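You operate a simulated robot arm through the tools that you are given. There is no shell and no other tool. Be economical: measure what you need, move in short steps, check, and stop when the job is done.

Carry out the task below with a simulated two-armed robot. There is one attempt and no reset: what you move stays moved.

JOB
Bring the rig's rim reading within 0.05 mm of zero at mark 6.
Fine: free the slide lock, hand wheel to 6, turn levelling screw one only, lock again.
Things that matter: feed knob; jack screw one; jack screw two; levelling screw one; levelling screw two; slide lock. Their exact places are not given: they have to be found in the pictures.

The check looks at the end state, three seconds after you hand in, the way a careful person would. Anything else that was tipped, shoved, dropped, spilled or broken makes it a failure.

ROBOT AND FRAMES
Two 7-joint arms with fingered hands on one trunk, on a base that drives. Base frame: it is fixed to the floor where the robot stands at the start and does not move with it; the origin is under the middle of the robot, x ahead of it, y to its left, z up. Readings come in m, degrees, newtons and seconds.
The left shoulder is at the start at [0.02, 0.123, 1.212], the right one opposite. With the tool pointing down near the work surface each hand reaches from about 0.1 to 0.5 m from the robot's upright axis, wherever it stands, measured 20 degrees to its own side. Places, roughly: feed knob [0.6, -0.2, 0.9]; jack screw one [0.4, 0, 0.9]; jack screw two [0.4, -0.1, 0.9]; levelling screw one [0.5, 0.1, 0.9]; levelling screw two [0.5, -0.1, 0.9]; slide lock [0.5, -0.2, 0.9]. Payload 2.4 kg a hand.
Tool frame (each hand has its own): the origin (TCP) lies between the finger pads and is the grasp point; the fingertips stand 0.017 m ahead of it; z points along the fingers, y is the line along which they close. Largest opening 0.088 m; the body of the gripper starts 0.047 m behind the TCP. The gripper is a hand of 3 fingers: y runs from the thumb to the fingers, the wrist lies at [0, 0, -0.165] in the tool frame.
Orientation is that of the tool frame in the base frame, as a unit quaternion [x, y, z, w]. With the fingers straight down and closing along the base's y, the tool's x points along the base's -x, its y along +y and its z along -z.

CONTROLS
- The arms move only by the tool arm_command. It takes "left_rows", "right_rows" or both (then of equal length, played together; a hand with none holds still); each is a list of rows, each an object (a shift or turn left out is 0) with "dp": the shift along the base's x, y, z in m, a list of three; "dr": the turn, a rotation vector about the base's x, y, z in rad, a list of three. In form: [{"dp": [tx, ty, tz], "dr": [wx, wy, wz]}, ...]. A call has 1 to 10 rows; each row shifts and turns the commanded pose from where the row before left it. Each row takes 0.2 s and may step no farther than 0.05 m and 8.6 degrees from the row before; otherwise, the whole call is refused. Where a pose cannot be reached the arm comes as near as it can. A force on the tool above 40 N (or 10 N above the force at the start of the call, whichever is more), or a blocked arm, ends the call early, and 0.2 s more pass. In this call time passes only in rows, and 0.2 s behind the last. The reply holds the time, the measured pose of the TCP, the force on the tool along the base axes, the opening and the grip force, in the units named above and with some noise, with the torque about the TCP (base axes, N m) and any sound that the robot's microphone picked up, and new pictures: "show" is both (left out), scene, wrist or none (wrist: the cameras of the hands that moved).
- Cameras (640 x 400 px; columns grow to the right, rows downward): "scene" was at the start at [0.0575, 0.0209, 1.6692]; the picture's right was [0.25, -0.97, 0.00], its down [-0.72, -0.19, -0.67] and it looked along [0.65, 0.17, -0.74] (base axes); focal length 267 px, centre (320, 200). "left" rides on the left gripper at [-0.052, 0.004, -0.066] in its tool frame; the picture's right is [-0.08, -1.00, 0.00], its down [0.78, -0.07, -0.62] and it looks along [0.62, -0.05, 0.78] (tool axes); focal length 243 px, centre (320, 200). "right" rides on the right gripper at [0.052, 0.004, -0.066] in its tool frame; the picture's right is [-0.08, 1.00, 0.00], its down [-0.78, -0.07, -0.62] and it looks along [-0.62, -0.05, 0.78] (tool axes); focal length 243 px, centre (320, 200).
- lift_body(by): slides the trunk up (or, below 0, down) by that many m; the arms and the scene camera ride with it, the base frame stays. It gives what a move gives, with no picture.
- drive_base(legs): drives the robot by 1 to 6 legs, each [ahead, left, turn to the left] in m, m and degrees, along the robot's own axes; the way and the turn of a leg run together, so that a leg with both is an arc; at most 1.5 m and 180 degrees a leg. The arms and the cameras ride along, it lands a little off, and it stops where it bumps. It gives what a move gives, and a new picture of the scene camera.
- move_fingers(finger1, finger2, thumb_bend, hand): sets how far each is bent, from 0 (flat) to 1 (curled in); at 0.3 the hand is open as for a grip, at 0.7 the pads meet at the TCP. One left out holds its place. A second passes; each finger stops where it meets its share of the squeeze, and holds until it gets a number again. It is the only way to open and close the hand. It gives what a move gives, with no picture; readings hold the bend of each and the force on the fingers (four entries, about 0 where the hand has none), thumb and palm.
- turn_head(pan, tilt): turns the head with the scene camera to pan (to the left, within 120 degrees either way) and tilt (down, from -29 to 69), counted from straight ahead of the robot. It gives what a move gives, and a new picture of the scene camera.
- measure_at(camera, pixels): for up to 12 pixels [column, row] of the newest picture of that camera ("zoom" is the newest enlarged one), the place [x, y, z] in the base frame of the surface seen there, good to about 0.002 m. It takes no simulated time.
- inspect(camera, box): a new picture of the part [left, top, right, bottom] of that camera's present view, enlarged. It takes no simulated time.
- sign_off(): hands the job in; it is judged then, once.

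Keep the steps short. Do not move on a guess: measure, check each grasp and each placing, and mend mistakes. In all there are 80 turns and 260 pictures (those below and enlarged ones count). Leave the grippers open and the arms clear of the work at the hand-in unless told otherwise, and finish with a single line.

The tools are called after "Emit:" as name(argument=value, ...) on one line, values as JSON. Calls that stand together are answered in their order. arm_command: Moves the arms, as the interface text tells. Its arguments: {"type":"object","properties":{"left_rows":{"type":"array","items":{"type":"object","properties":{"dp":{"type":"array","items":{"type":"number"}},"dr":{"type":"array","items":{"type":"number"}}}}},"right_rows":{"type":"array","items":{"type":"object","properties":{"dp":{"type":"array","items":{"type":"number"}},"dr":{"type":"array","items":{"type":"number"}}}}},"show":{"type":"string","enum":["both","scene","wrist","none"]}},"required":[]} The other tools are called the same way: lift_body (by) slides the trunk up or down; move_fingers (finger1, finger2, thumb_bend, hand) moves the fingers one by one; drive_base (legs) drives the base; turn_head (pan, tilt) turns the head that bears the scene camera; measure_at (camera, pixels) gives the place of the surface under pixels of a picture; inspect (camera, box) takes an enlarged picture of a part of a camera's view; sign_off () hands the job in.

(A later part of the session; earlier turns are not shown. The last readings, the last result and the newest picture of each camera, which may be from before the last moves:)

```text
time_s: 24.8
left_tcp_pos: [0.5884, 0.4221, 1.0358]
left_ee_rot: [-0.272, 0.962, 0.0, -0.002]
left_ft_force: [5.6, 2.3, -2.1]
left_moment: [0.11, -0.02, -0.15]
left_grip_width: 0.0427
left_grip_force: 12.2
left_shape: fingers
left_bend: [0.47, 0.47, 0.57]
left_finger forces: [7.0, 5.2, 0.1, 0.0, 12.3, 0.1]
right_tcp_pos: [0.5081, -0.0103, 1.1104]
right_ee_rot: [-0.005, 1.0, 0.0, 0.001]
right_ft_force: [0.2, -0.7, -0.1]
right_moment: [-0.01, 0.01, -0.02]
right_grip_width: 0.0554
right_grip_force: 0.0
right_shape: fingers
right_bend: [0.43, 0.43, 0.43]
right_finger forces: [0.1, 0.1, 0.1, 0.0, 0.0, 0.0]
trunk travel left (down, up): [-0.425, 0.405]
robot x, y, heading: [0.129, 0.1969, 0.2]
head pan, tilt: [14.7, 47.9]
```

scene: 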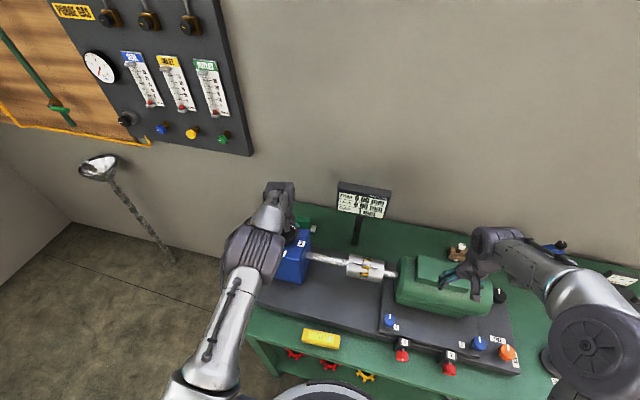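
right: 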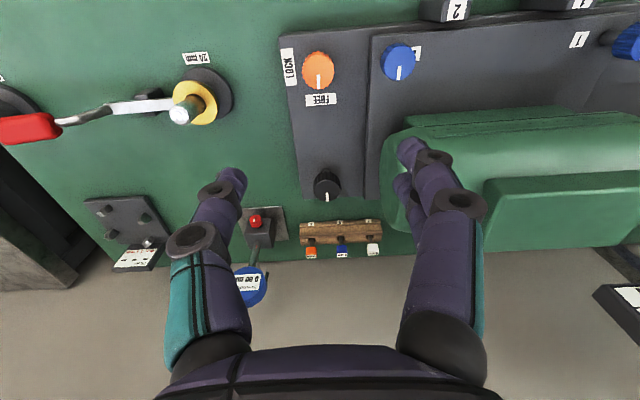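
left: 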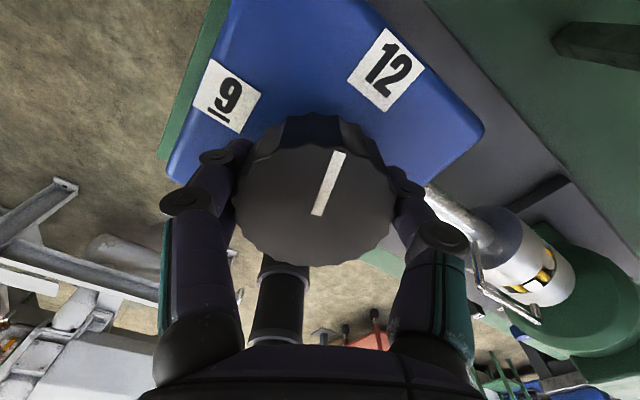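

The grip now holds at 12 N. I'll turn the other way (clockwise, via 3) from here, since the hand is already at the far end of its swing.

Emit:
arm_command(left_rows=[{"dp": [-0.001, 0.002, 0]}, {"dr": [0, 0, -0.12]}, {"dr": [0, 0, -0.12]}, {"dr": [0, 0, -0.12]}, {"dr": [0, 0, -0.12]}], show="wrist")

```text
time_s: 26.0
left_tcp_pos: [0.5882, 0.4224, 1.0374]
left_ee_rot: [-0.036, 0.999, 0.0, -0.001]
left_ft_force: [3.2, -6.8, -4.2]
left_moment: [0.11, -0.02, 0.1]
left_grip_width: 0.043
left_grip_force: 12.1
left_shape: fingers
left_bend: [0.49, 0.49, 0.57]
left_finger forces: [4.5, 4.6, 0.1, 0.0, 15.2, 0.0]
right_tcp_pos: [0.5066, -0.0107, 1.1112]
right_ee_rot: [-0.006, 1.0, -0.001, 0.0]
right_ft_force: [-0.4, -0.7, -0.5]
right_moment: [0.0, 0.02, -0.02]
right_grip_width: 0.0557
right_grip_force: 0.1
right_shape: fingers
right_bend: [0.43, 0.43, 0.43]
right_finger forces: [0.0, 0.0, 0.0, 0.1, 0.0, 0.0]
trunk travel left (down, up): [-0.425, 0.405]
robot x, y, heading: [0.1306, 0.1998, -0.0]
head pan, tilt: [14.7, 47.9]
```

left: 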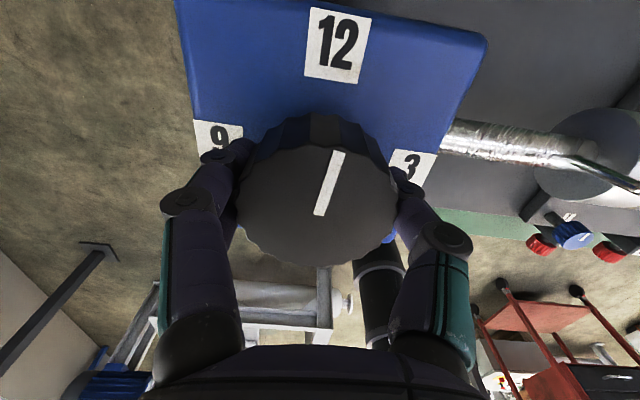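

Now the wheel follows without slipping. Continuing clockwise.

Emit:
arm_command(left_rows=[{"dr": [0, 0, -0.14]}, {"dr": [0, 0, -0.14]}, {"dr": [0, 0, -0.14]}, {"dr": [0, 0, -0.14]}, {"dr": [0, 0, -0.14]}, {"dr": [0, 0, -0.14]}, {"dr": [0, 0, -0.14]}])

Emit:
inspect(camera="scene", box=[330, 175, 400, 219])

```text
time_s: 27.6
left_tcp_pos: [0.5862, 0.4223, 1.0368]
left_ee_rot: [0.439, 0.898, 0.001, 0.0]
left_ft_force: [-1.1, -10.5, -5.7]
left_moment: [-0.03, -0.13, 0.12]
left_grip_width: 0.0431
left_grip_force: 12.6
left_shape: fingers
left_bend: [0.5, 0.49, 0.57]
left_finger forces: [4.8, 4.3, 0.0, 0.0, 16.4, 0.0]
right_tcp_pos: [0.5088, -0.0108, 1.1109]
right_ee_rot: [-0.005, 1.0, 0.001, 0.0]
right_ft_force: [-0.5, -0.4, 0.3]
right_moment: [-0.01, 0.02, 0.03]
right_grip_width: 0.0552
right_grip_force: 0.1
right_shape: fingers
right_bend: [0.43, 0.43, 0.43]
right_finger forces: [0.1, 0.0, 0.0, 0.0, 0.0, 0.1]
trunk travel left (down, up): [-0.425, 0.405]
robot x, y, heading: [0.1323, 0.1946, 0.1]
head pan, tilt: [14.7, 47.9]
```

scene: 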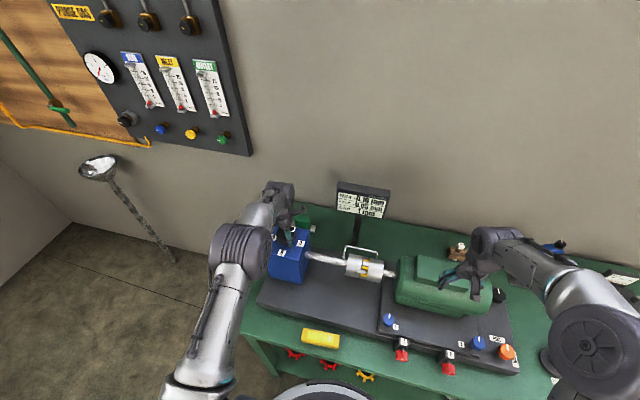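
left: 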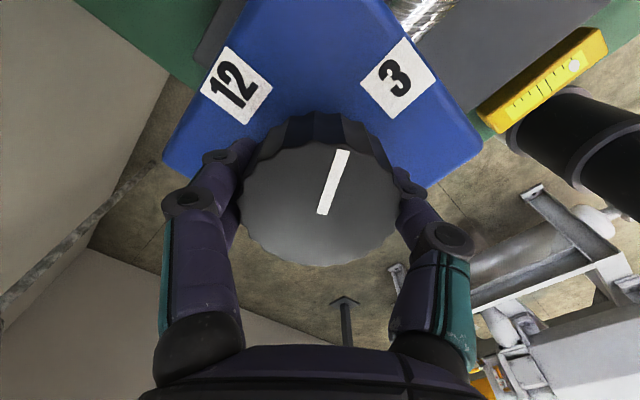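

```text
9.09 times, centred on (365, 197) of scene
```

zoom: 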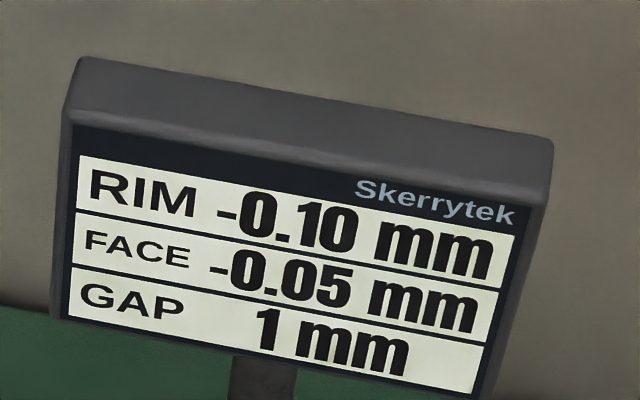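

The rim reads -0.10 at about 70°. I'll open, swing the hand back and regrip.

Emit:
move_fingers(hand="left", finger1=0.3, finger2=0.3, thumb_bend=0.3)

Emit:
arm_command(left_rows=[{"dr": [0, 0, 0.148]}, {"dr": [0, 0, 0.148]}, {"dr": [0, 0, 0.148]}, {"dr": [0, 0, 0.148]}, {"dr": [0, 0, 0.148]}, {"dr": [0, 0, 0.148]}, {"dr": [0, 0, 0.148]}, {"dr": [0, 0, 0.148]}, {"dr": [0, 0, 0.148]}, {"dr": [0, 0, 0.148]}], show="wrist")

```text
time_s: 28.6
left_tcp_pos: [0.5865, 0.4241, 1.0381]
left_ee_rot: [0.438, 0.899, 0.0, 0.0]
left_ft_force: [0.7, 0.1, 0.2]
left_moment: [-0.01, 0.01, -0.04]
left_grip_width: 0.0839
left_grip_force: 0.0
left_shape: fingers
left_bend: [0.3, 0.3, 0.3]
left_finger forces: [0.1, 0.0, 0.0, 0.0, 0.0, 0.1]
right_tcp_pos: [0.5059, -0.011, 1.1122]
right_ee_rot: [-0.005, 1.0, 0.0, -0.001]
right_ft_force: [0.2, -0.6, 0.1]
right_moment: [0.01, -0.01, 0.0]
right_grip_width: 0.0557
right_grip_force: 0.0
right_shape: fingers
right_bend: [0.43, 0.43, 0.43]
right_finger forces: [0.0, 0.0, 0.0, 0.1, 0.0, 0.1]
trunk travel left (down, up): [-0.425, 0.405]
robot x, y, heading: [0.1329, 0.1991, -0.2]
head pan, tilt: [14.7, 47.9]
```

```text
time_s: 30.8
left_tcp_pos: [0.586, 0.4239, 1.0372]
left_ee_rot: [-0.283, 0.959, 0.0, 0.0]
left_ft_force: [0.5, -0.2, 0.2]
left_moment: [0.01, 0.02, -0.02]
left_grip_width: 0.0841
left_grip_force: 0.1
left_shape: fingers
left_bend: [0.3, 0.3, 0.3]
left_finger forces: [0.1, 0.0, 0.1, 0.0, 0.0, 0.0]
right_tcp_pos: [0.5062, -0.0098, 1.1116]
right_ee_rot: [-0.005, 1.0, 0.0, 0.0]
right_ft_force: [-0.6, -0.1, -0.1]
right_moment: [0.01, 0.01, 0.01]
right_grip_width: 0.0553
right_grip_force: 0.0
right_shape: fingers
right_bend: [0.43, 0.43, 0.43]
right_finger forces: [0.0, 0.0, 0.0, 0.0, 0.0, 0.0]
trunk travel left (down, up): [-0.425, 0.405]
robot x, y, heading: [0.1332, 0.2013, -0.2]
head pan, tilt: [14.7, 47.9]
```

left: 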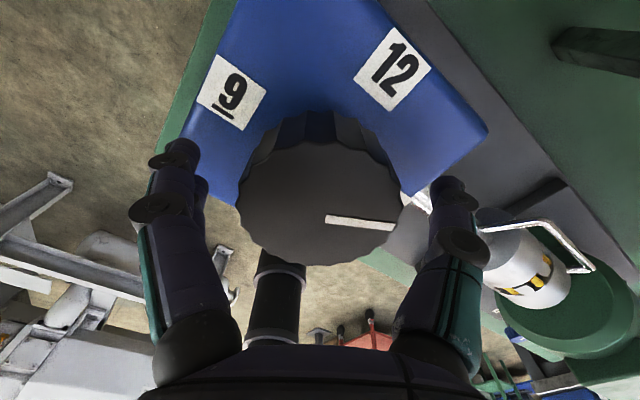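

Pointer held its place. Regripping, then turning another ~85° clockwise.

Emit:
move_fingers(hand="left", finger1=0.85, finger2=0.85, thumb_bend=0.85)

Emit:
arm_command(left_rows=[{"dr": [0, 0, -0.148]}, {"dr": [0, 0, -0.148]}, {"dr": [0, 0, -0.148]}, {"dr": [0, 0, -0.148]}, {"dr": [0, 0, -0.148]}, {"dr": [0, 0, -0.148]}, {"dr": [0, 0, -0.148]}, {"dr": [0, 0, -0.148]}, {"dr": [0, 0, -0.148]}, {"dr": [0, 0, -0.148]}], show="wrist")

Emit:
inspect(camera="scene", box=[330, 175, 400, 219])

```text
time_s: 31.8
left_tcp_pos: [0.5857, 0.4267, 1.0364]
left_ee_rot: [-0.282, 0.96, 0.0, -0.002]
left_ft_force: [-3.6, 6.5, -5.1]
left_moment: [0.13, 0.09, 0.02]
left_grip_width: 0.043
left_grip_force: 16.9
left_shape: fingers
left_bend: [0.52, 0.52, 0.54]
left_finger forces: [10.4, 10.6, 0.0, 0.0, 13.0, 0.1]
right_tcp_pos: [0.5065, -0.0091, 1.1118]
right_ee_rot: [-0.005, 1.0, 0.0, -0.001]
right_ft_force: [0.0, 0.1, -0.3]
right_moment: [0.0, 0.0, -0.02]
right_grip_width: 0.0554
right_grip_force: 0.0
right_shape: fingers
right_bend: [0.43, 0.43, 0.43]
right_finger forces: [0.0, 0.0, 0.1, 0.0, 0.1, 0.0]
trunk travel left (down, up): [-0.425, 0.405]
robot x, y, heading: [0.1296, 0.198, 0.0]
head pan, tilt: [14.7, 47.9]
```

```text
time_s: 34.0
left_tcp_pos: [0.5878, 0.4244, 1.0369]
left_ee_rot: [0.44, 0.898, -0.002, -0.001]
left_ft_force: [4.4, 2.5, -5.7]
left_moment: [0.13, -0.11, 0.15]
left_grip_width: 0.0432
left_grip_force: 16.8
left_shape: fingers
left_bend: [0.52, 0.51, 0.54]
left_finger forces: [9.1, 10.2, 0.0, 0.0, 14.8, 0.1]
right_tcp_pos: [0.5082, -0.0097, 1.1101]
right_ee_rot: [-0.005, 1.0, 0.001, 0.001]
right_ft_force: [0.4, 0.9, 0.1]
right_moment: [-0.03, -0.01, 0.0]
right_grip_width: 0.0555
right_grip_force: 0.1
right_shape: fingers
right_bend: [0.43, 0.43, 0.43]
right_finger forces: [0.1, 0.0, 0.0, 0.0, 0.1, 0.0]
trunk travel left (down, up): [-0.425, 0.405]
robot x, y, heading: [0.1349, 0.1994, 0.0]
head pan, tilt: [14.7, 47.9]
```

left: 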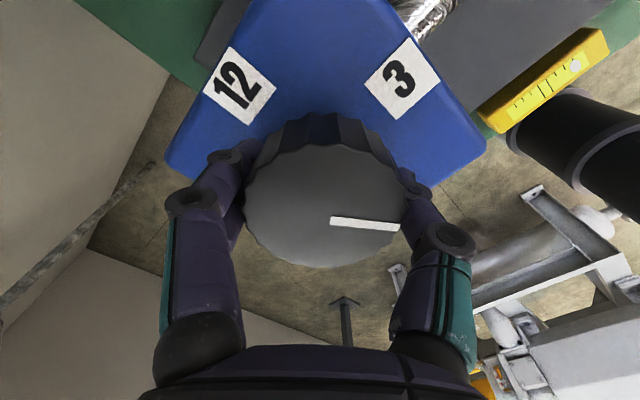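

```text
9.09 times, centred on (365, 197) of scene
```

zoom: 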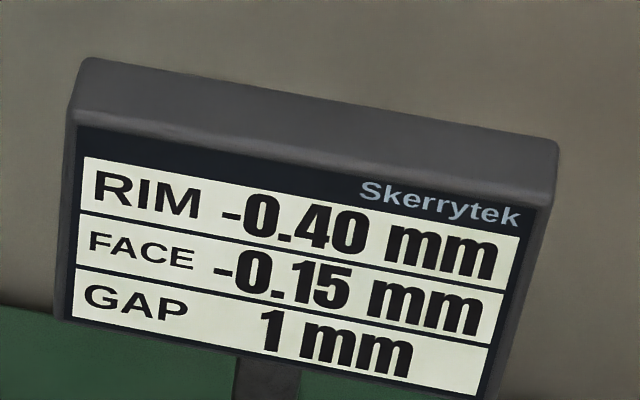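

Pointer is at about 150°. I'll turn another ~26°, then look.

Emit:
arm_command(left_rows=[{"dr": [0, 0, -0.12]}, {"dr": [0, 0, -0.12]}, {"dr": [0, 0, -0.12]}, {"dr": [0, 0, -0.12]}, {}], show="wrist")

Emit:
inspect(camera="scene", box=[330, 175, 400, 219])

Emit:
inspect(camera="scene", box=[250, 200, 330, 250])

Emit:
measure_at(camera="left", pixels=[[335, 220], [365, 223], [395, 226]])

```text
time_s: 35.2
left_tcp_pos: [0.5871, 0.4238, 1.0361]
left_ee_rot: [0.641, 0.768, -0.001, -0.001]
left_ft_force: [5.7, -3.7, -6.5]
left_moment: [0.03, -0.13, 0.18]
left_grip_width: 0.0433
left_grip_force: 18.5
left_shape: fingers
left_bend: [0.52, 0.51, 0.54]
left_finger forces: [10.0, 10.2, 0.0, 0.0, 15.3, 0.0]
right_tcp_pos: [0.5076, -0.0112, 1.1104]
right_ee_rot: [-0.005, 1.0, 0.0, 0.0]
right_ft_force: [0.2, -0.4, 0.0]
right_moment: [0.03, 0.02, 0.0]
right_grip_width: 0.0552
right_grip_force: 0.2
right_shape: fingers
right_bend: [0.43, 0.43, 0.43]
right_finger forces: [0.0, 0.1, 0.0, 0.1, 0.0, 0.1]
trunk travel left (down, up): [-0.425, 0.405]
robot x, y, heading: [0.1317, 0.1979, 0.0]
head pan, tilt: [14.7, 47.9]
```

left: 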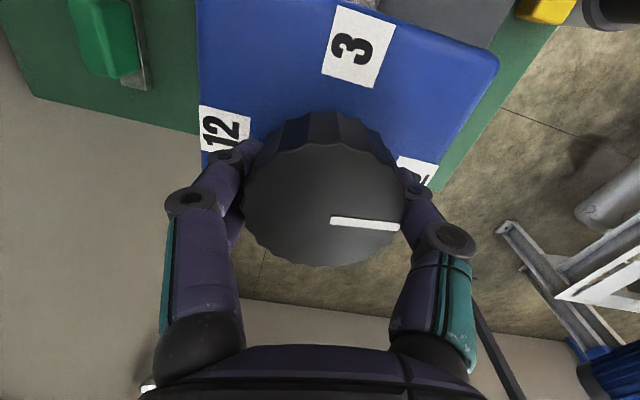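

```text
9.09 times, centred on (365, 197) of scene
```

zoom: 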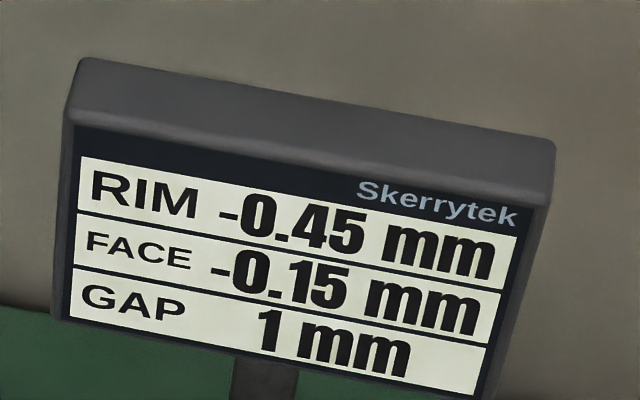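

```text
8.00 times, centred on (290, 225) of scene
```

zoom: 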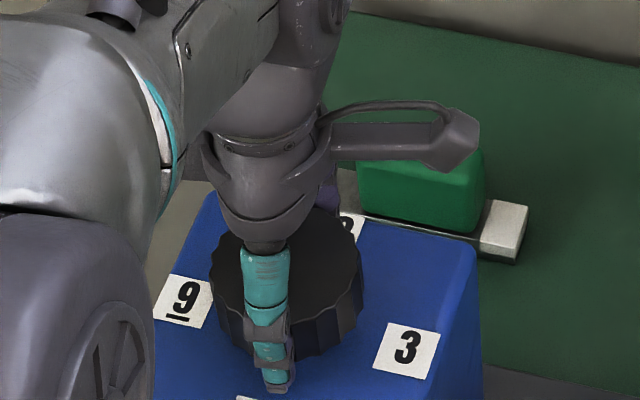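

```text
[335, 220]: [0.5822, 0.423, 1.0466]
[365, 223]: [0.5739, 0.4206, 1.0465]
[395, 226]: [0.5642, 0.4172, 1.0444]
```

The pointer direction measures about 18° short of 6. Turning -0.32 rad more.

Emit:
arm_command(left_rows=[{"dr": [0, 0, -0.11]}, {"dr": [0, 0, -0.11]}, {"dr": [0, 0, -0.1]}, {}], show="wrist")

Emit:
measure_at(camera="left", pixels=[[335, 220], [365, 223], [395, 226]])

```text
time_s: 36.2
left_tcp_pos: [0.588, 0.4228, 1.0368]
left_ee_rot: [0.755, 0.655, -0.001, -0.001]
left_ft_force: [2.6, -8.2, -6.1]
left_moment: [-0.09, -0.18, 0.17]
left_grip_width: 0.0437
left_grip_force: 17.9
left_shape: fingers
left_bend: [0.52, 0.51, 0.54]
left_finger forces: [9.8, 9.7, 0.0, 0.1, 16.1, 0.1]
right_tcp_pos: [0.5074, -0.0112, 1.1116]
right_ee_rot: [-0.005, 1.0, 0.001, 0.0]
right_ft_force: [-0.4, -0.5, 0.5]
right_moment: [-0.01, 0.03, -0.01]
right_grip_width: 0.0557
right_grip_force: 0.1
right_shape: fingers
right_bend: [0.43, 0.43, 0.43]
right_finger forces: [0.0, 0.0, 0.0, 0.0, 0.0, 0.1]
trunk travel left (down, up): [-0.425, 0.405]
robot x, y, heading: [0.1306, 0.202, 0.0]
head pan, tilt: [14.7, 47.9]
```

left: 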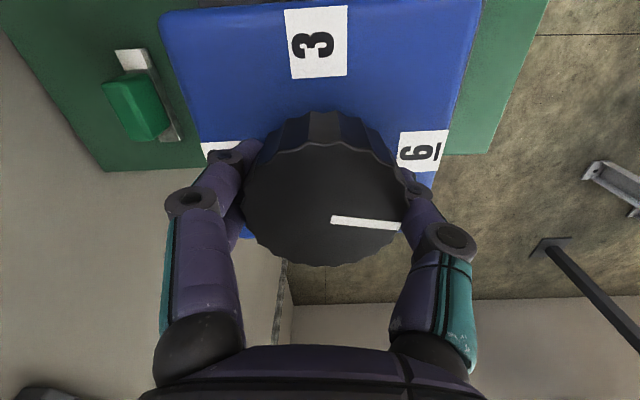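

```text
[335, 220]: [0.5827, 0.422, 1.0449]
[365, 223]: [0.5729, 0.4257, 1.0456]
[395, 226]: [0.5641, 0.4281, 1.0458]
```

The two measurements disagree, being noisy over a short pointer. I'll release, lift and look properly.

Emit:
move_fingers(hand="left", finger1=0.3, finger2=0.3, thumb_bend=0.3)

Emit:
arm_command(left_rows=[{"dp": [0, 0, 0.03]}, {"dp": [0, 0, 0.03], "dr": [0, 0, 0.145]}, {"dp": [0, 0, 0.02], "dr": [0, 0, 0.145]}, {"dr": [0, 0, 0.145]}, {"dr": [0, 0, 0.145]}, {"dr": [0, 0, 0.145]}, {"dr": [0, 0, 0.145]}, {"dr": [0, 0, 0.145]}, {"dr": [0, 0, 0.145]}, {"dr": [0, 0, 0.145]}])

Emit:
inspect(camera="left", box=[220, 40, 420, 165])

Emit:
inspect(camera="scene", box=[330, 175, 400, 219])

```text
time_s: 37.2
left_tcp_pos: [0.5873, 0.4241, 1.0372]
left_ee_rot: [0.754, 0.657, 0.0, 0.0]
left_ft_force: [0.0, 0.2, 0.4]
left_moment: [-0.01, -0.03, 0.01]
left_grip_width: 0.0842
left_grip_force: 0.0
left_shape: fingers
left_bend: [0.3, 0.3, 0.3]
left_finger forces: [0.0, 0.1, 0.0, 0.0, 0.0, 0.1]
right_tcp_pos: [0.5085, -0.0114, 1.1111]
right_ee_rot: [-0.005, 1.0, 0.001, 0.001]
right_ft_force: [-0.1, 0.3, -0.5]
right_moment: [-0.03, 0.03, -0.01]
right_grip_width: 0.0556
right_grip_force: 0.1
right_shape: fingers
right_bend: [0.43, 0.43, 0.43]
right_finger forces: [0.0, 0.0, 0.0, 0.0, 0.0, 0.1]
trunk travel left (down, up): [-0.425, 0.405]
robot x, y, heading: [0.1302, 0.2001, 0.0]
head pan, tilt: [14.7, 47.9]
```

```text
time_s: 39.4
left_tcp_pos: [0.5865, 0.4243, 1.1174]
left_ee_rot: [0.198, 0.98, 0.0, 0.0]
left_ft_force: [0.1, -0.9, -0.3]
left_moment: [0.0, 0.01, 0.01]
left_grip_width: 0.0843
left_grip_force: 0.0
left_shape: fingers
left_bend: [0.3, 0.3, 0.3]
left_finger forces: [0.1, 0.0, 0.0, 0.1, 0.0, 0.0]
right_tcp_pos: [0.5068, -0.0106, 1.1123]
right_ee_rot: [-0.005, 1.0, 0.001, 0.001]
right_ft_force: [0.2, 0.4, 0.2]
right_moment: [-0.03, 0.01, 0.0]
right_grip_width: 0.0552
right_grip_force: 0.2
right_shape: fingers
right_bend: [0.43, 0.43, 0.43]
right_finger forces: [0.0, 0.0, 0.1, 0.1, 0.0, 0.1]
trunk travel left (down, up): [-0.425, 0.405]
robot x, y, heading: [0.1309, 0.1982, -0.0]
head pan, tilt: [14.7, 47.9]
```

scene: 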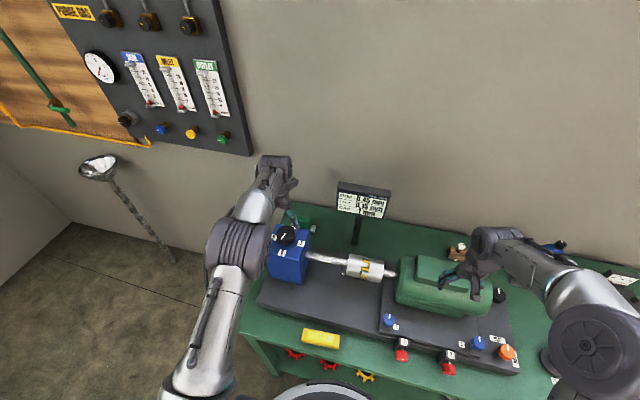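
left: 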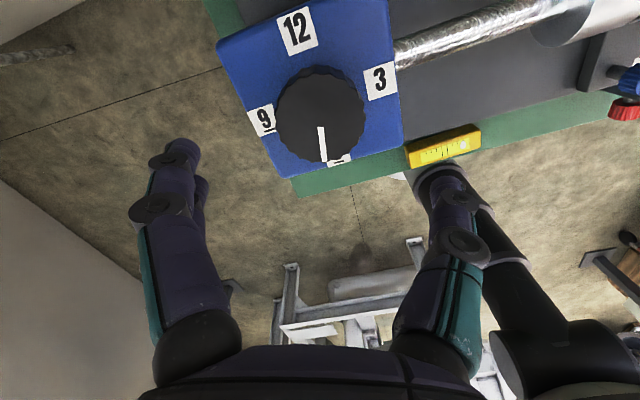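

```text
3.20 times, centred on (320, 102) of left
```

zoom: 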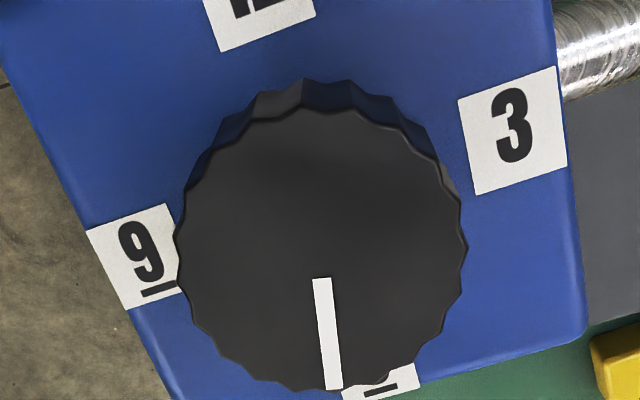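

```text
9.09 times, centred on (365, 197) of scene
```

zoom: 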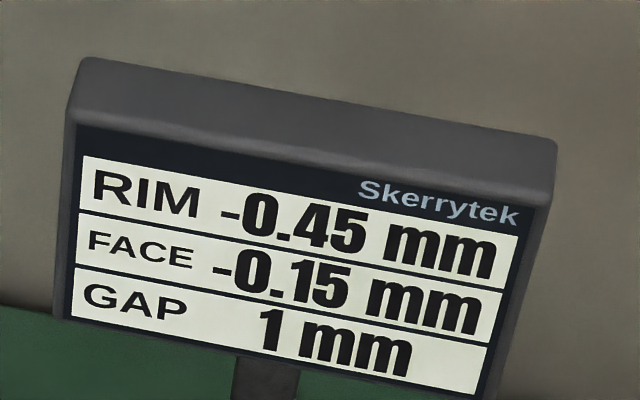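

From this view the pointer looks ~9° past 6 (toward 9). Cross-checking from the scene camera.

Emit:
inspect(camera="scene", box=[258, 210, 322, 250])

Emit:
measure_at(camera="left", pixels=[[298, 31], [380, 81], [263, 120], [320, 128], [322, 142], [324, 158], [337, 159]])

```text
10.00 times, centred on (290, 230) of scene
```

zoom: 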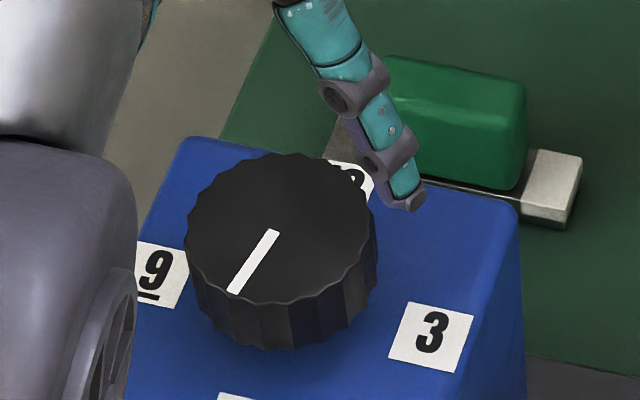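

```text
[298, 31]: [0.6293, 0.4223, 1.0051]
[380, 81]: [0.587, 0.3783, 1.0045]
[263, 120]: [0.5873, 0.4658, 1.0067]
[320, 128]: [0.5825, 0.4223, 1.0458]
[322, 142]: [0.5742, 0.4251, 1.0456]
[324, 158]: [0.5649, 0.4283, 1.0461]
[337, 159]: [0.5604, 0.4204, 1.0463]
```

The estimates average about 10° past 6. I'll lower, regrip, turn back +0.17 rad, release, lift and check.

Emit:
arm_command(left_rows=[{"dp": [0, -0.001, -0.03]}, {"dp": [0, 0, -0.03]}, {"dp": [0, 0, -0.02]}, {}], show="none")

Emit:
move_fingers(hand="left", finger1=0.85, finger2=0.85, thumb_bend=0.85)

Emit:
arm_command(left_rows=[{"dr": [0, 0, 0.085]}, {"dr": [0, 0, 0.085]}, {}], show="none")

Emit:
move_fingers(hand="left", finger1=0.3, finger2=0.3, thumb_bend=0.3)

Emit:
arm_command(left_rows=[{"dp": [0, 0, 0.04]}, {"dp": [0, 0, 0.04]}, {"dp": [-0.01, 0, 0.04], "dr": [0, 0, 0.1]}, {"dp": [-0.02, 0, 0.04], "dr": [0, 0, 0.13]}, {"dp": [-0.03, 0, 0.02]}, {"dp": [-0.03, 0, 0]}, {}])

Emit:
inspect(camera="left", box=[240, 0, 400, 100])

Emit:
inspect(camera="scene", box=[258, 210, 322, 250])

```text
time_s: 40.4
left_tcp_pos: [0.586, 0.4229, 1.0374]
left_ee_rot: [0.201, 0.98, 0.0, 0.001]
left_ft_force: [0.3, -0.2, 1.1]
left_moment: [-0.01, 0.04, 0.03]
left_grip_width: 0.084
left_grip_force: 0.1
left_shape: fingers
left_bend: [0.3, 0.3, 0.3]
left_finger forces: [0.0, 0.0, 0.0, 0.1, 0.0, 0.0]
right_tcp_pos: [0.5077, -0.0094, 1.1108]
right_ee_rot: [-0.005, 1.0, 0.0, 0.0]
right_ft_force: [0.4, 0.8, 0.5]
right_moment: [0.0, -0.02, 0.0]
right_grip_width: 0.0554
right_grip_force: 0.1
right_shape: fingers
right_bend: [0.43, 0.43, 0.43]
right_finger forces: [0.0, 0.1, 0.0, 0.0, 0.0, 0.0]
trunk travel left (down, up): [-0.425, 0.405]
robot x, y, heading: [0.1286, 0.2002, 0.1]
head pan, tilt: [14.7, 47.9]
```

```text
time_s: 41.4
left_tcp_pos: [0.5866, 0.4248, 1.0378]
left_ee_rot: [0.2, 0.98, 0.0, 0.0]
left_ft_force: [2.5, 8.4, -3.8]
left_moment: [0.19, -0.04, 0.05]
left_grip_width: 0.0437
left_grip_force: 16.4
left_shape: fingers
left_bend: [0.51, 0.5, 0.55]
left_finger forces: [10.3, 10.5, 0.1, 0.0, 12.4, 0.0]
right_tcp_pos: [0.5087, -0.0085, 1.111]
right_ee_rot: [-0.006, 1.0, 0.0, 0.001]
right_ft_force: [-0.4, -0.2, 0.1]
right_moment: [0.03, 0.02, 0.04]
right_grip_width: 0.0556
right_grip_force: 0.1
right_shape: fingers
right_bend: [0.43, 0.43, 0.43]
right_finger forces: [0.0, 0.0, 0.0, 0.1, 0.0, 0.0]
trunk travel left (down, up): [-0.425, 0.405]
robot x, y, heading: [0.1309, 0.1936, 0.1]
head pan, tilt: [14.7, 47.9]
```

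```text
time_s: 42.2
left_tcp_pos: [0.5859, 0.4234, 1.0374]
left_ee_rot: [0.115, 0.993, -0.001, 0.0]
left_ft_force: [0.4, 9.2, -3.5]
left_moment: [0.09, -0.04, -0.17]
left_grip_width: 0.0434
left_grip_force: 16.2
left_shape: fingers
left_bend: [0.51, 0.5, 0.55]
left_finger forces: [10.8, 9.9, 0.0, 0.0, 12.2, 0.0]
right_tcp_pos: [0.5068, -0.0081, 1.112]
right_ee_rot: [-0.005, 1.0, -0.001, 0.0]
right_ft_force: [-0.2, -0.2, 0.6]
right_moment: [-0.05, -0.01, -0.03]
right_grip_width: 0.0553
right_grip_force: 0.2
right_shape: fingers
right_bend: [0.43, 0.43, 0.43]
right_finger forces: [0.0, 0.1, 0.1, 0.0, 0.0, 0.0]
trunk travel left (down, up): [-0.425, 0.405]
robot x, y, heading: [0.1283, 0.199, 0.0]
head pan, tilt: [14.7, 47.9]
```

```text
time_s: 43.2
left_tcp_pos: [0.5858, 0.4229, 1.0367]
left_ee_rot: [0.116, 0.993, 0.0, -0.001]
left_ft_force: [-0.7, 0.1, 0.8]
left_moment: [0.03, 0.01, 0.01]
left_grip_width: 0.0841
left_grip_force: 0.0
left_shape: fingers
left_bend: [0.3, 0.3, 0.3]
left_finger forces: [0.0, 0.0, 0.0, 0.1, 0.0, 0.1]
right_tcp_pos: [0.5071, -0.0103, 1.1117]
right_ee_rot: [-0.005, 1.0, 0.0, 0.0]
right_ft_force: [-0.2, 0.4, 0.5]
right_moment: [-0.02, 0.0, 0.0]
right_grip_width: 0.0555
right_grip_force: 0.1
right_shape: fingers
right_bend: [0.43, 0.43, 0.43]
right_finger forces: [0.0, 0.1, 0.1, 0.1, 0.0, 0.0]
trunk travel left (down, up): [-0.425, 0.405]
robot x, y, heading: [0.1299, 0.1985, -0.3]
head pan, tilt: [14.7, 47.9]
```

```text
time_s: 44.8
left_tcp_pos: [0.4959, 0.423, 1.2185]
left_ee_rot: [0.001, 1.0, 0.001, 0.0]
left_ft_force: [-0.2, 0.2, 0.0]
left_moment: [-0.01, -0.01, 0.02]
left_grip_width: 0.0839
left_grip_force: 0.1
left_shape: fingers
left_bend: [0.3, 0.3, 0.3]
left_finger forces: [0.0, 0.1, 0.0, 0.0, 0.0, 0.0]
right_tcp_pos: [0.507, -0.0098, 1.1113]
right_ee_rot: [-0.006, 1.0, -0.001, 0.0]
right_ft_force: [-0.3, 1.1, -0.1]
right_moment: [0.05, 0.01, -0.01]
right_grip_width: 0.0553
right_grip_force: 0.1
right_shape: fingers
right_bend: [0.43, 0.43, 0.43]
right_finger forces: [0.0, 0.0, 0.0, 0.0, 0.1, 0.0]
trunk travel left (down, up): [-0.425, 0.405]
robot x, y, heading: [0.1326, 0.1994, 0.1]
head pan, tilt: [14.7, 47.9]
```

scene: 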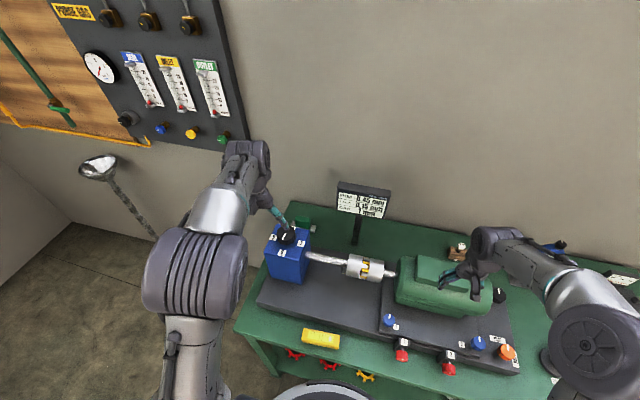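
left: 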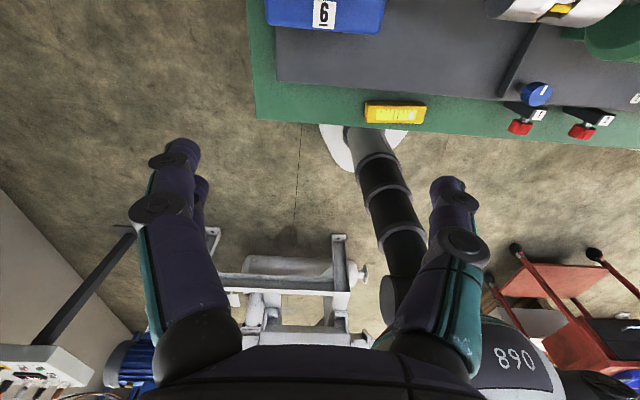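

```text
4.00 times, centred on (320, 50) of left
```

zoom: 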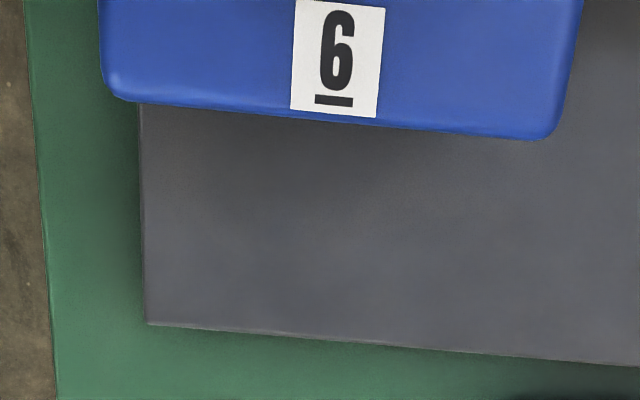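

```text
10.00 times, centred on (290, 230) of scene
```

zoom: 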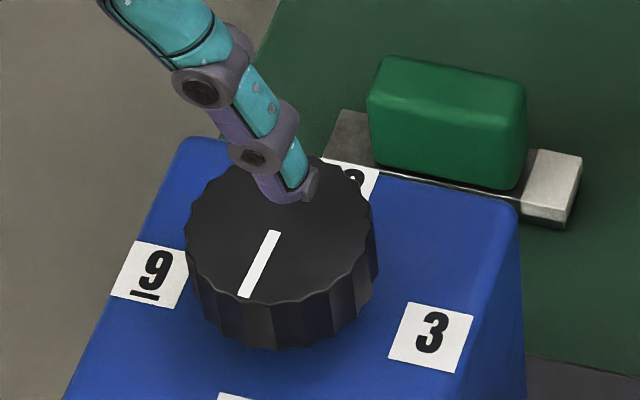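

The pointer now sits within about 4° of 6. The display still reads -0.45. Next is levelling screw one, at about [0.472, 0.099, 0.912], and the right hand is well placed for it. I'll move the hand above it.

Emit:
arm_command(right_rows=[{"dp": [-0.01, 0.03, 0]}, {"dp": [-0.01, 0.03, 0]}, {"dp": [-0.01, 0.03, 0]}, {"dp": [-0.005, 0.019, 0]}, {"dp": [0, 0, -0.03]}, {"dp": [0, 0, -0.03]}, {"dp": [0, 0, -0.03]}, {"dp": [0, 0, 0]}])

```text
time_s: 46.6
left_tcp_pos: [0.4942, 0.4234, 1.2175]
left_ee_rot: [0.002, 1.0, 0.001, 0.0]
left_ft_force: [0.2, 0.2, -0.2]
left_moment: [-0.01, 0.04, 0.04]
left_grip_width: 0.0842
left_grip_force: 0.0
left_shape: fingers
left_bend: [0.3, 0.3, 0.3]
left_finger forces: [0.1, 0.0, 0.1, 0.1, 0.1, 0.0]
right_tcp_pos: [0.4742, 0.0978, 1.0223]
right_ee_rot: [-0.005, 1.0, 0.0, 0.0]
right_ft_force: [-0.4, -0.2, 0.1]
right_moment: [0.0, -0.05, 0.02]
right_grip_width: 0.0554
right_grip_force: 0.1
right_shape: fingers
right_bend: [0.43, 0.43, 0.43]
right_finger forces: [0.1, 0.0, 0.1, 0.0, 0.1, 0.0]
trunk travel left (down, up): [-0.425, 0.405]
robot x, y, heading: [0.1303, 0.2036, -0.3]
head pan, tilt: [14.7, 47.9]
```

scene: 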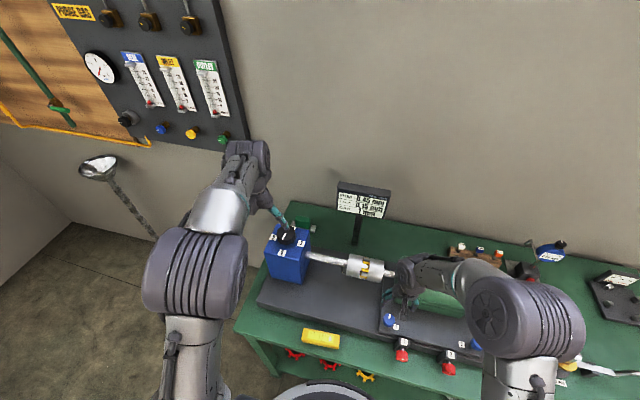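
right: 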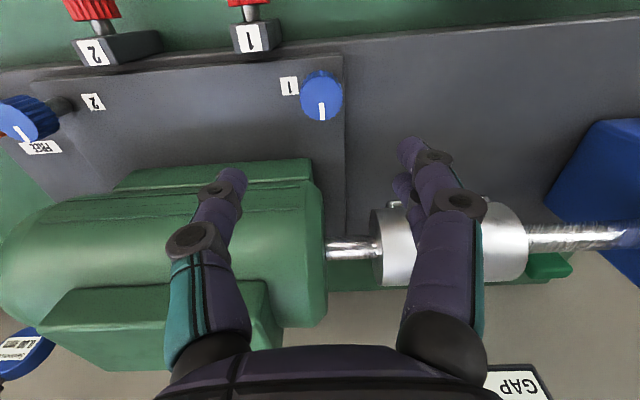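

Emit:
measure_at(camera="right", pixels=[[322, 95], [303, 94], [341, 94], [322, 76], [322, 115], [250, 160], [312, 165], [400, 185], [300, 120]])

Emit:
inspect(camera="right", box=[260, 40, 420, 140])

```text
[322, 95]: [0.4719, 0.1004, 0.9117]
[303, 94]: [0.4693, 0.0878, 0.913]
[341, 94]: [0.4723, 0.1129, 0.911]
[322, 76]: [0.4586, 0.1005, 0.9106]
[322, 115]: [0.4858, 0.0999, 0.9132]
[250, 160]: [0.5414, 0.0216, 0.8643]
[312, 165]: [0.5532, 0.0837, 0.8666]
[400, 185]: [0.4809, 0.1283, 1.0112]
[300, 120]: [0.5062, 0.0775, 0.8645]
```

```text
4.00 times, centred on (340, 90) of right
```

zoom: 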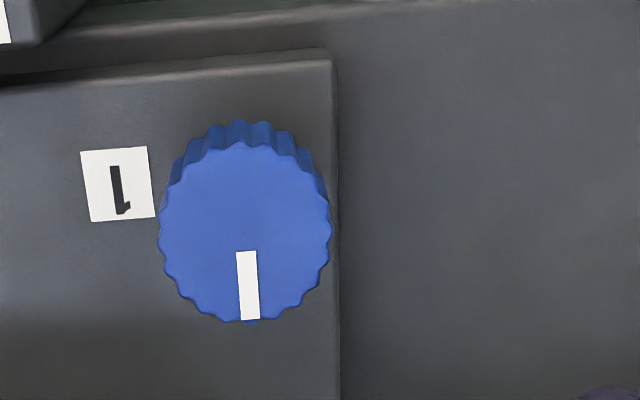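

Screw one's centre is at [0.472, 0.100], with its top at 0.912. Lowering to z 0.904 and gripping.

Emit:
arm_command(right_rows=[{"dp": [-0.002, 0.002, -0.03]}, {"dp": [0, 0, -0.03]}, {"dp": [0, 0, -0.03]}, {"dp": [0, 0, -0.018]}, {"dp": [0, 0, -0.01]}, {}], show="wrist")

Emit:
move_fingers(hand="right", finger1=0.75, finger2=0.75, thumb_bend=0.75)

Emit:
inspect(camera="scene", box=[330, 175, 400, 219])

```text
time_s: 48.0
left_tcp_pos: [0.4948, 0.4226, 1.2172]
left_ee_rot: [0.002, 1.0, -0.001, 0.0]
left_ft_force: [-0.4, -0.1, 0.1]
left_moment: [0.02, 0.01, 0.03]
left_grip_width: 0.0841
left_grip_force: 0.2
left_shape: fingers
left_bend: [0.3, 0.3, 0.3]
left_finger forces: [0.1, 0.0, 0.0, 0.0, 0.0, 0.0]
right_tcp_pos: [0.4731, 0.1, 0.9036]
right_ee_rot: [-0.006, 1.0, 0.0, 0.001]
right_ft_force: [1.0, 0.1, -0.6]
right_moment: [-0.05, 0.02, 0.01]
right_grip_width: 0.0554
right_grip_force: 0.0
right_shape: fingers
right_bend: [0.43, 0.43, 0.43]
right_finger forces: [0.0, 0.0, 0.0, 0.0, 0.0, 0.1]
trunk travel left (down, up): [-0.425, 0.405]
robot x, y, heading: [0.1325, 0.197, -0.0]
head pan, tilt: [14.7, 47.9]
```

right: 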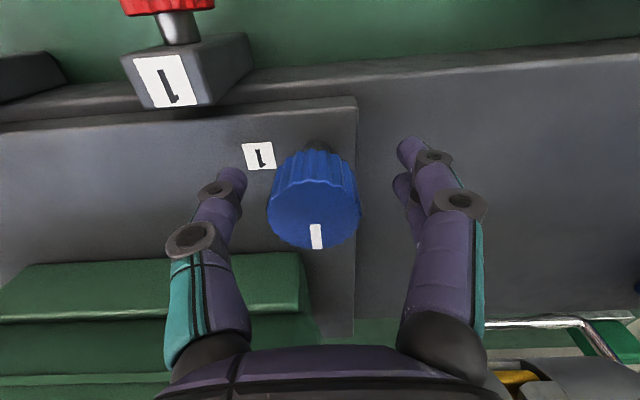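

```text
time_s: 49.0
left_tcp_pos: [0.4953, 0.4228, 1.2172]
left_ee_rot: [0.002, 1.0, 0.001, 0.0]
left_ft_force: [-0.8, 0.2, 0.1]
left_moment: [0.0, 0.02, 0.01]
left_grip_width: 0.0844
left_grip_force: 0.0
left_shape: fingers
left_bend: [0.3, 0.3, 0.3]
left_finger forces: [0.1, 0.0, 0.1, 0.0, 0.0, 0.0]
right_tcp_pos: [0.4726, 0.1, 0.9029]
right_ee_rot: [-0.005, 1.0, 0.0, -0.001]
right_ft_force: [-4.0, -2.4, -14.1]
right_moment: [-0.14, 0.04, -0.04]
right_grip_width: 0.0189
right_grip_force: 14.7
right_shape: fingers
right_bend: [0.67, 0.66, 0.63]
right_finger forces: [8.0, 8.0, 0.0, 0.0, 13.1, 0.0]
trunk travel left (down, up): [-0.425, 0.405]
robot x, y, heading: [0.1298, 0.2009, 0.0]
head pan, tilt: [14.7, 47.9]
```

```text
9.09 times, centred on (365, 197) of scene
```

zoom: 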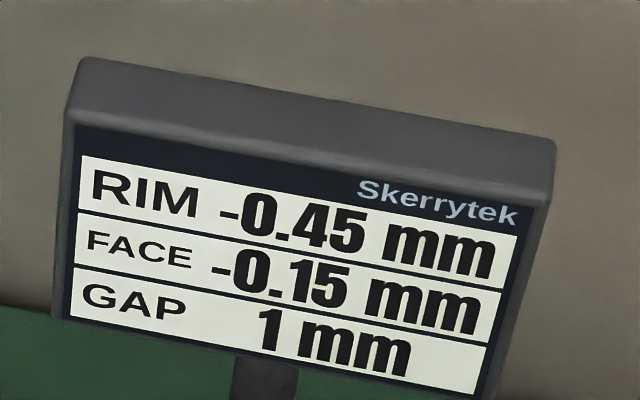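

Good grip at 15 N. I'll try +24° (counter-clockwise) to see which way the reading goes.

Emit:
arm_command(right_rows=[{"dr": [0, 0, 0.14]}, {"dr": [0, 0, 0.14]}, {"dr": [0, 0, 0.14]}, {}], show="wrist")

Emit:
inspect(camera="scene", box=[330, 175, 400, 219])

```text
time_s: 50.0
left_tcp_pos: [0.4962, 0.4221, 1.2179]
left_ee_rot: [0.001, 1.0, 0.0, -0.001]
left_ft_force: [0.2, -0.7, 0.9]
left_moment: [0.01, -0.01, 0.0]
left_grip_width: 0.0838
left_grip_force: 0.0
left_shape: fingers
left_bend: [0.3, 0.3, 0.3]
left_finger forces: [0.2, 0.0, 0.0, 0.0, 0.0, 0.0]
right_tcp_pos: [0.471, 0.0988, 0.9034]
right_ee_rot: [-0.214, 0.977, 0.001, 0.0]
right_ft_force: [-3.0, -5.5, -14.8]
right_moment: [-0.14, -0.02, -0.05]
right_grip_width: 0.0192
right_grip_force: 13.9
right_shape: fingers
right_bend: [0.67, 0.66, 0.63]
right_finger forces: [7.5, 7.1, 0.0, 0.0, 13.6, 0.0]
trunk travel left (down, up): [-0.425, 0.405]
robot x, y, heading: [0.131, 0.195, -0.2]
head pan, tilt: [14.7, 47.9]
```

right: 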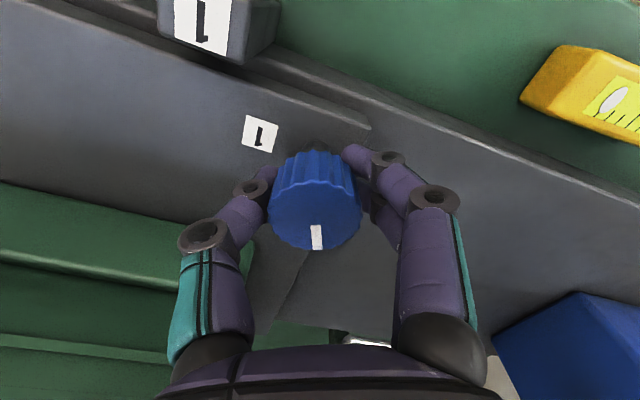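

```text
9.09 times, centred on (365, 197) of scene
```

zoom: 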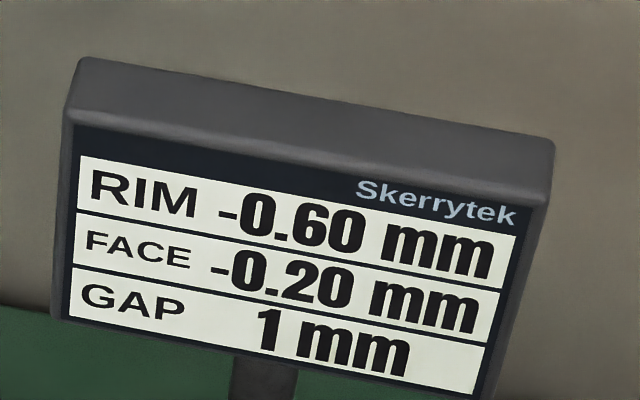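

Counter-clockwise makes it worse (-0.60), about 0.006 mm per degree, so I go clockwise: -75°, then read.

Emit:
arm_command(right_rows=[{"dr": [0, 0, -0.145]}, {"dr": [0, 0, -0.145]}, {"dr": [0, 0, -0.145]}, {"dr": [0, 0, -0.145]}, {"dr": [0, 0, -0.145]}, {"dr": [0, 0, -0.145]}, {"dr": [0, 0, -0.145]}, {"dr": [0, 0, -0.145]}, {"dr": [0, 0, -0.145]}, {}], show="wrist")

Emit:
inspect(camera="scene", box=[330, 175, 400, 219])

```text
time_s: 52.2
left_tcp_pos: [0.4969, 0.4226, 1.2171]
left_ee_rot: [0.002, 1.0, 0.0, -0.001]
left_ft_force: [-0.5, -0.1, 0.4]
left_moment: [0.02, 0.01, -0.01]
left_grip_width: 0.0841
left_grip_force: 0.0
left_shape: fingers
left_bend: [0.3, 0.3, 0.3]
left_finger forces: [0.0, 0.0, 0.0, 0.0, 0.0, 0.0]
right_tcp_pos: [0.4717, 0.1004, 0.902]
right_ee_rot: [0.424, 0.906, 0.0, 0.0]
right_ft_force: [2.7, -0.4, -13.9]
right_moment: [-0.04, 0.02, 0.05]
right_grip_width: 0.0186
right_grip_force: 13.6
right_shape: fingers
right_bend: [0.67, 0.66, 0.64]
right_finger forces: [7.7, 9.1, 0.0, 0.1, 9.6, 0.0]
trunk travel left (down, up): [-0.425, 0.405]
robot x, y, heading: [0.1286, 0.1979, -0.0]
head pan, tilt: [14.7, 47.9]
```

right: 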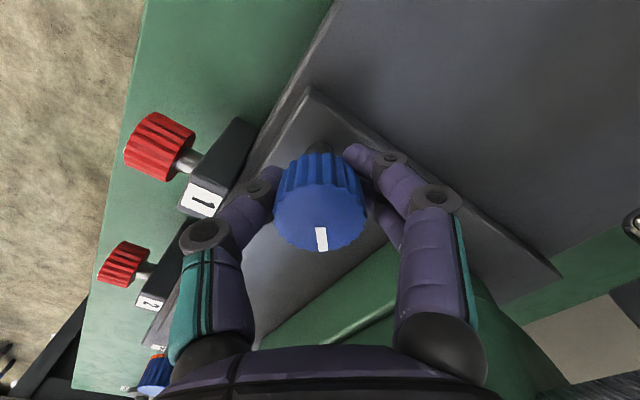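

```text
9.09 times, centred on (365, 197) of scene
```

zoom: 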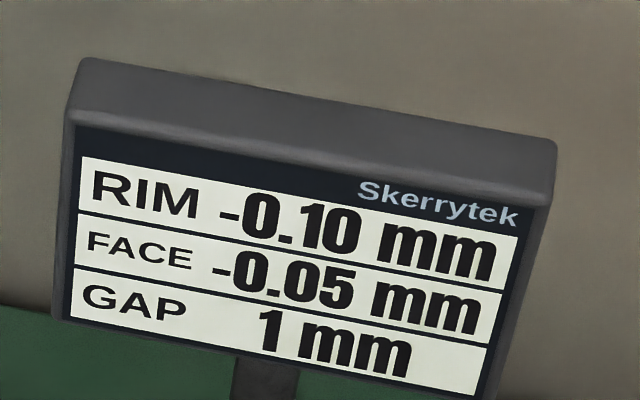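

Now -0.10, about 0.0067 mm per degree. A small step of -8° is next.

Emit:
arm_command(right_rows=[{"dr": [0, 0, -0.07]}, {"dr": [0, 0, -0.07]}, {}], show="none")

Emit:
inspect(camera="scene", box=[330, 175, 400, 219])

Emit:
arm_command(right_rows=[{"dr": [0, 0, -0.06]}, {}], show="none")

Emit:
inspect(camera="scene", box=[330, 175, 400, 219])

```text
time_s: 53.0
left_tcp_pos: [0.4957, 0.4247, 1.217]
left_ee_rot: [0.002, 1.0, 0.0, 0.0]
left_ft_force: [-0.4, 0.8, 0.1]
left_moment: [0.02, 0.02, 0.04]
left_grip_width: 0.0842
left_grip_force: 0.1
left_shape: fingers
left_bend: [0.3, 0.3, 0.3]
left_finger forces: [0.0, 0.2, 0.1, 0.0, 0.1, 0.0]
right_tcp_pos: [0.47, 0.1005, 0.9033]
right_ee_rot: [0.486, 0.874, -0.001, 0.0]
right_ft_force: [4.0, 0.1, -16.8]
right_moment: [0.0, 0.04, 0.05]
right_grip_width: 0.0186
right_grip_force: 13.6
right_shape: fingers
right_bend: [0.67, 0.66, 0.64]
right_finger forces: [8.6, 9.3, 0.0, 0.1, 9.3, 0.0]
trunk travel left (down, up): [-0.425, 0.405]
robot x, y, heading: [0.1325, 0.1979, -0.0]
head pan, tilt: [14.7, 47.9]
```

```text
9.09 times, centred on (365, 197) of scene
```

zoom: 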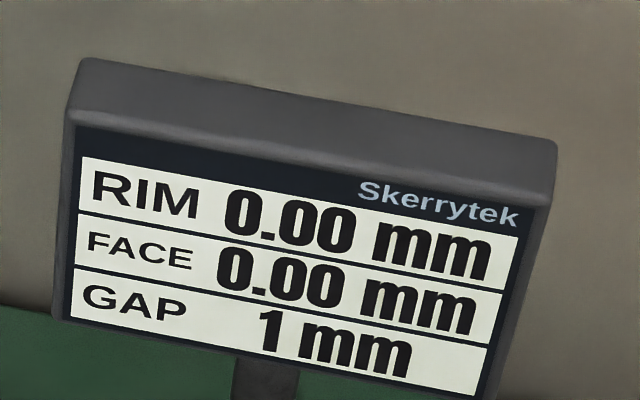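

```text
time_s: 53.6
left_tcp_pos: [0.4969, 0.4241, 1.2171]
left_ee_rot: [0.002, 1.0, 0.0, -0.001]
left_ft_force: [0.3, 0.4, 0.4]
left_moment: [0.01, 0.0, -0.01]
left_grip_width: 0.084
left_grip_force: 0.1
left_shape: fingers
left_bend: [0.3, 0.3, 0.3]
left_finger forces: [0.0, 0.0, 0.0, 0.0, 0.0, 0.0]
right_tcp_pos: [0.4719, 0.1001, 0.9022]
right_ee_rot: [0.512, 0.859, 0.0, -0.001]
right_ft_force: [3.9, 0.0, -16.2]
right_moment: [-0.05, -0.01, 0.05]
right_grip_width: 0.0186
right_grip_force: 13.7
right_shape: fingers
right_bend: [0.67, 0.66, 0.64]
right_finger forces: [8.2, 9.2, 0.1, 0.1, 9.2, 0.0]
trunk travel left (down, up): [-0.425, 0.405]
robot x, y, heading: [0.1321, 0.1989, 0.3]
head pan, tilt: [14.7, 47.9]
```

```text
9.09 times, centred on (365, 197) of scene
```

zoom: 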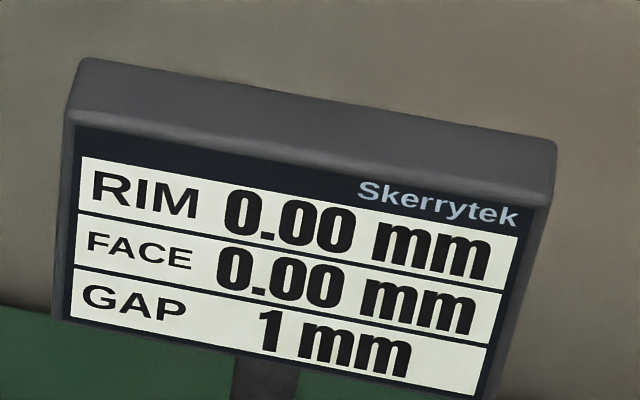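

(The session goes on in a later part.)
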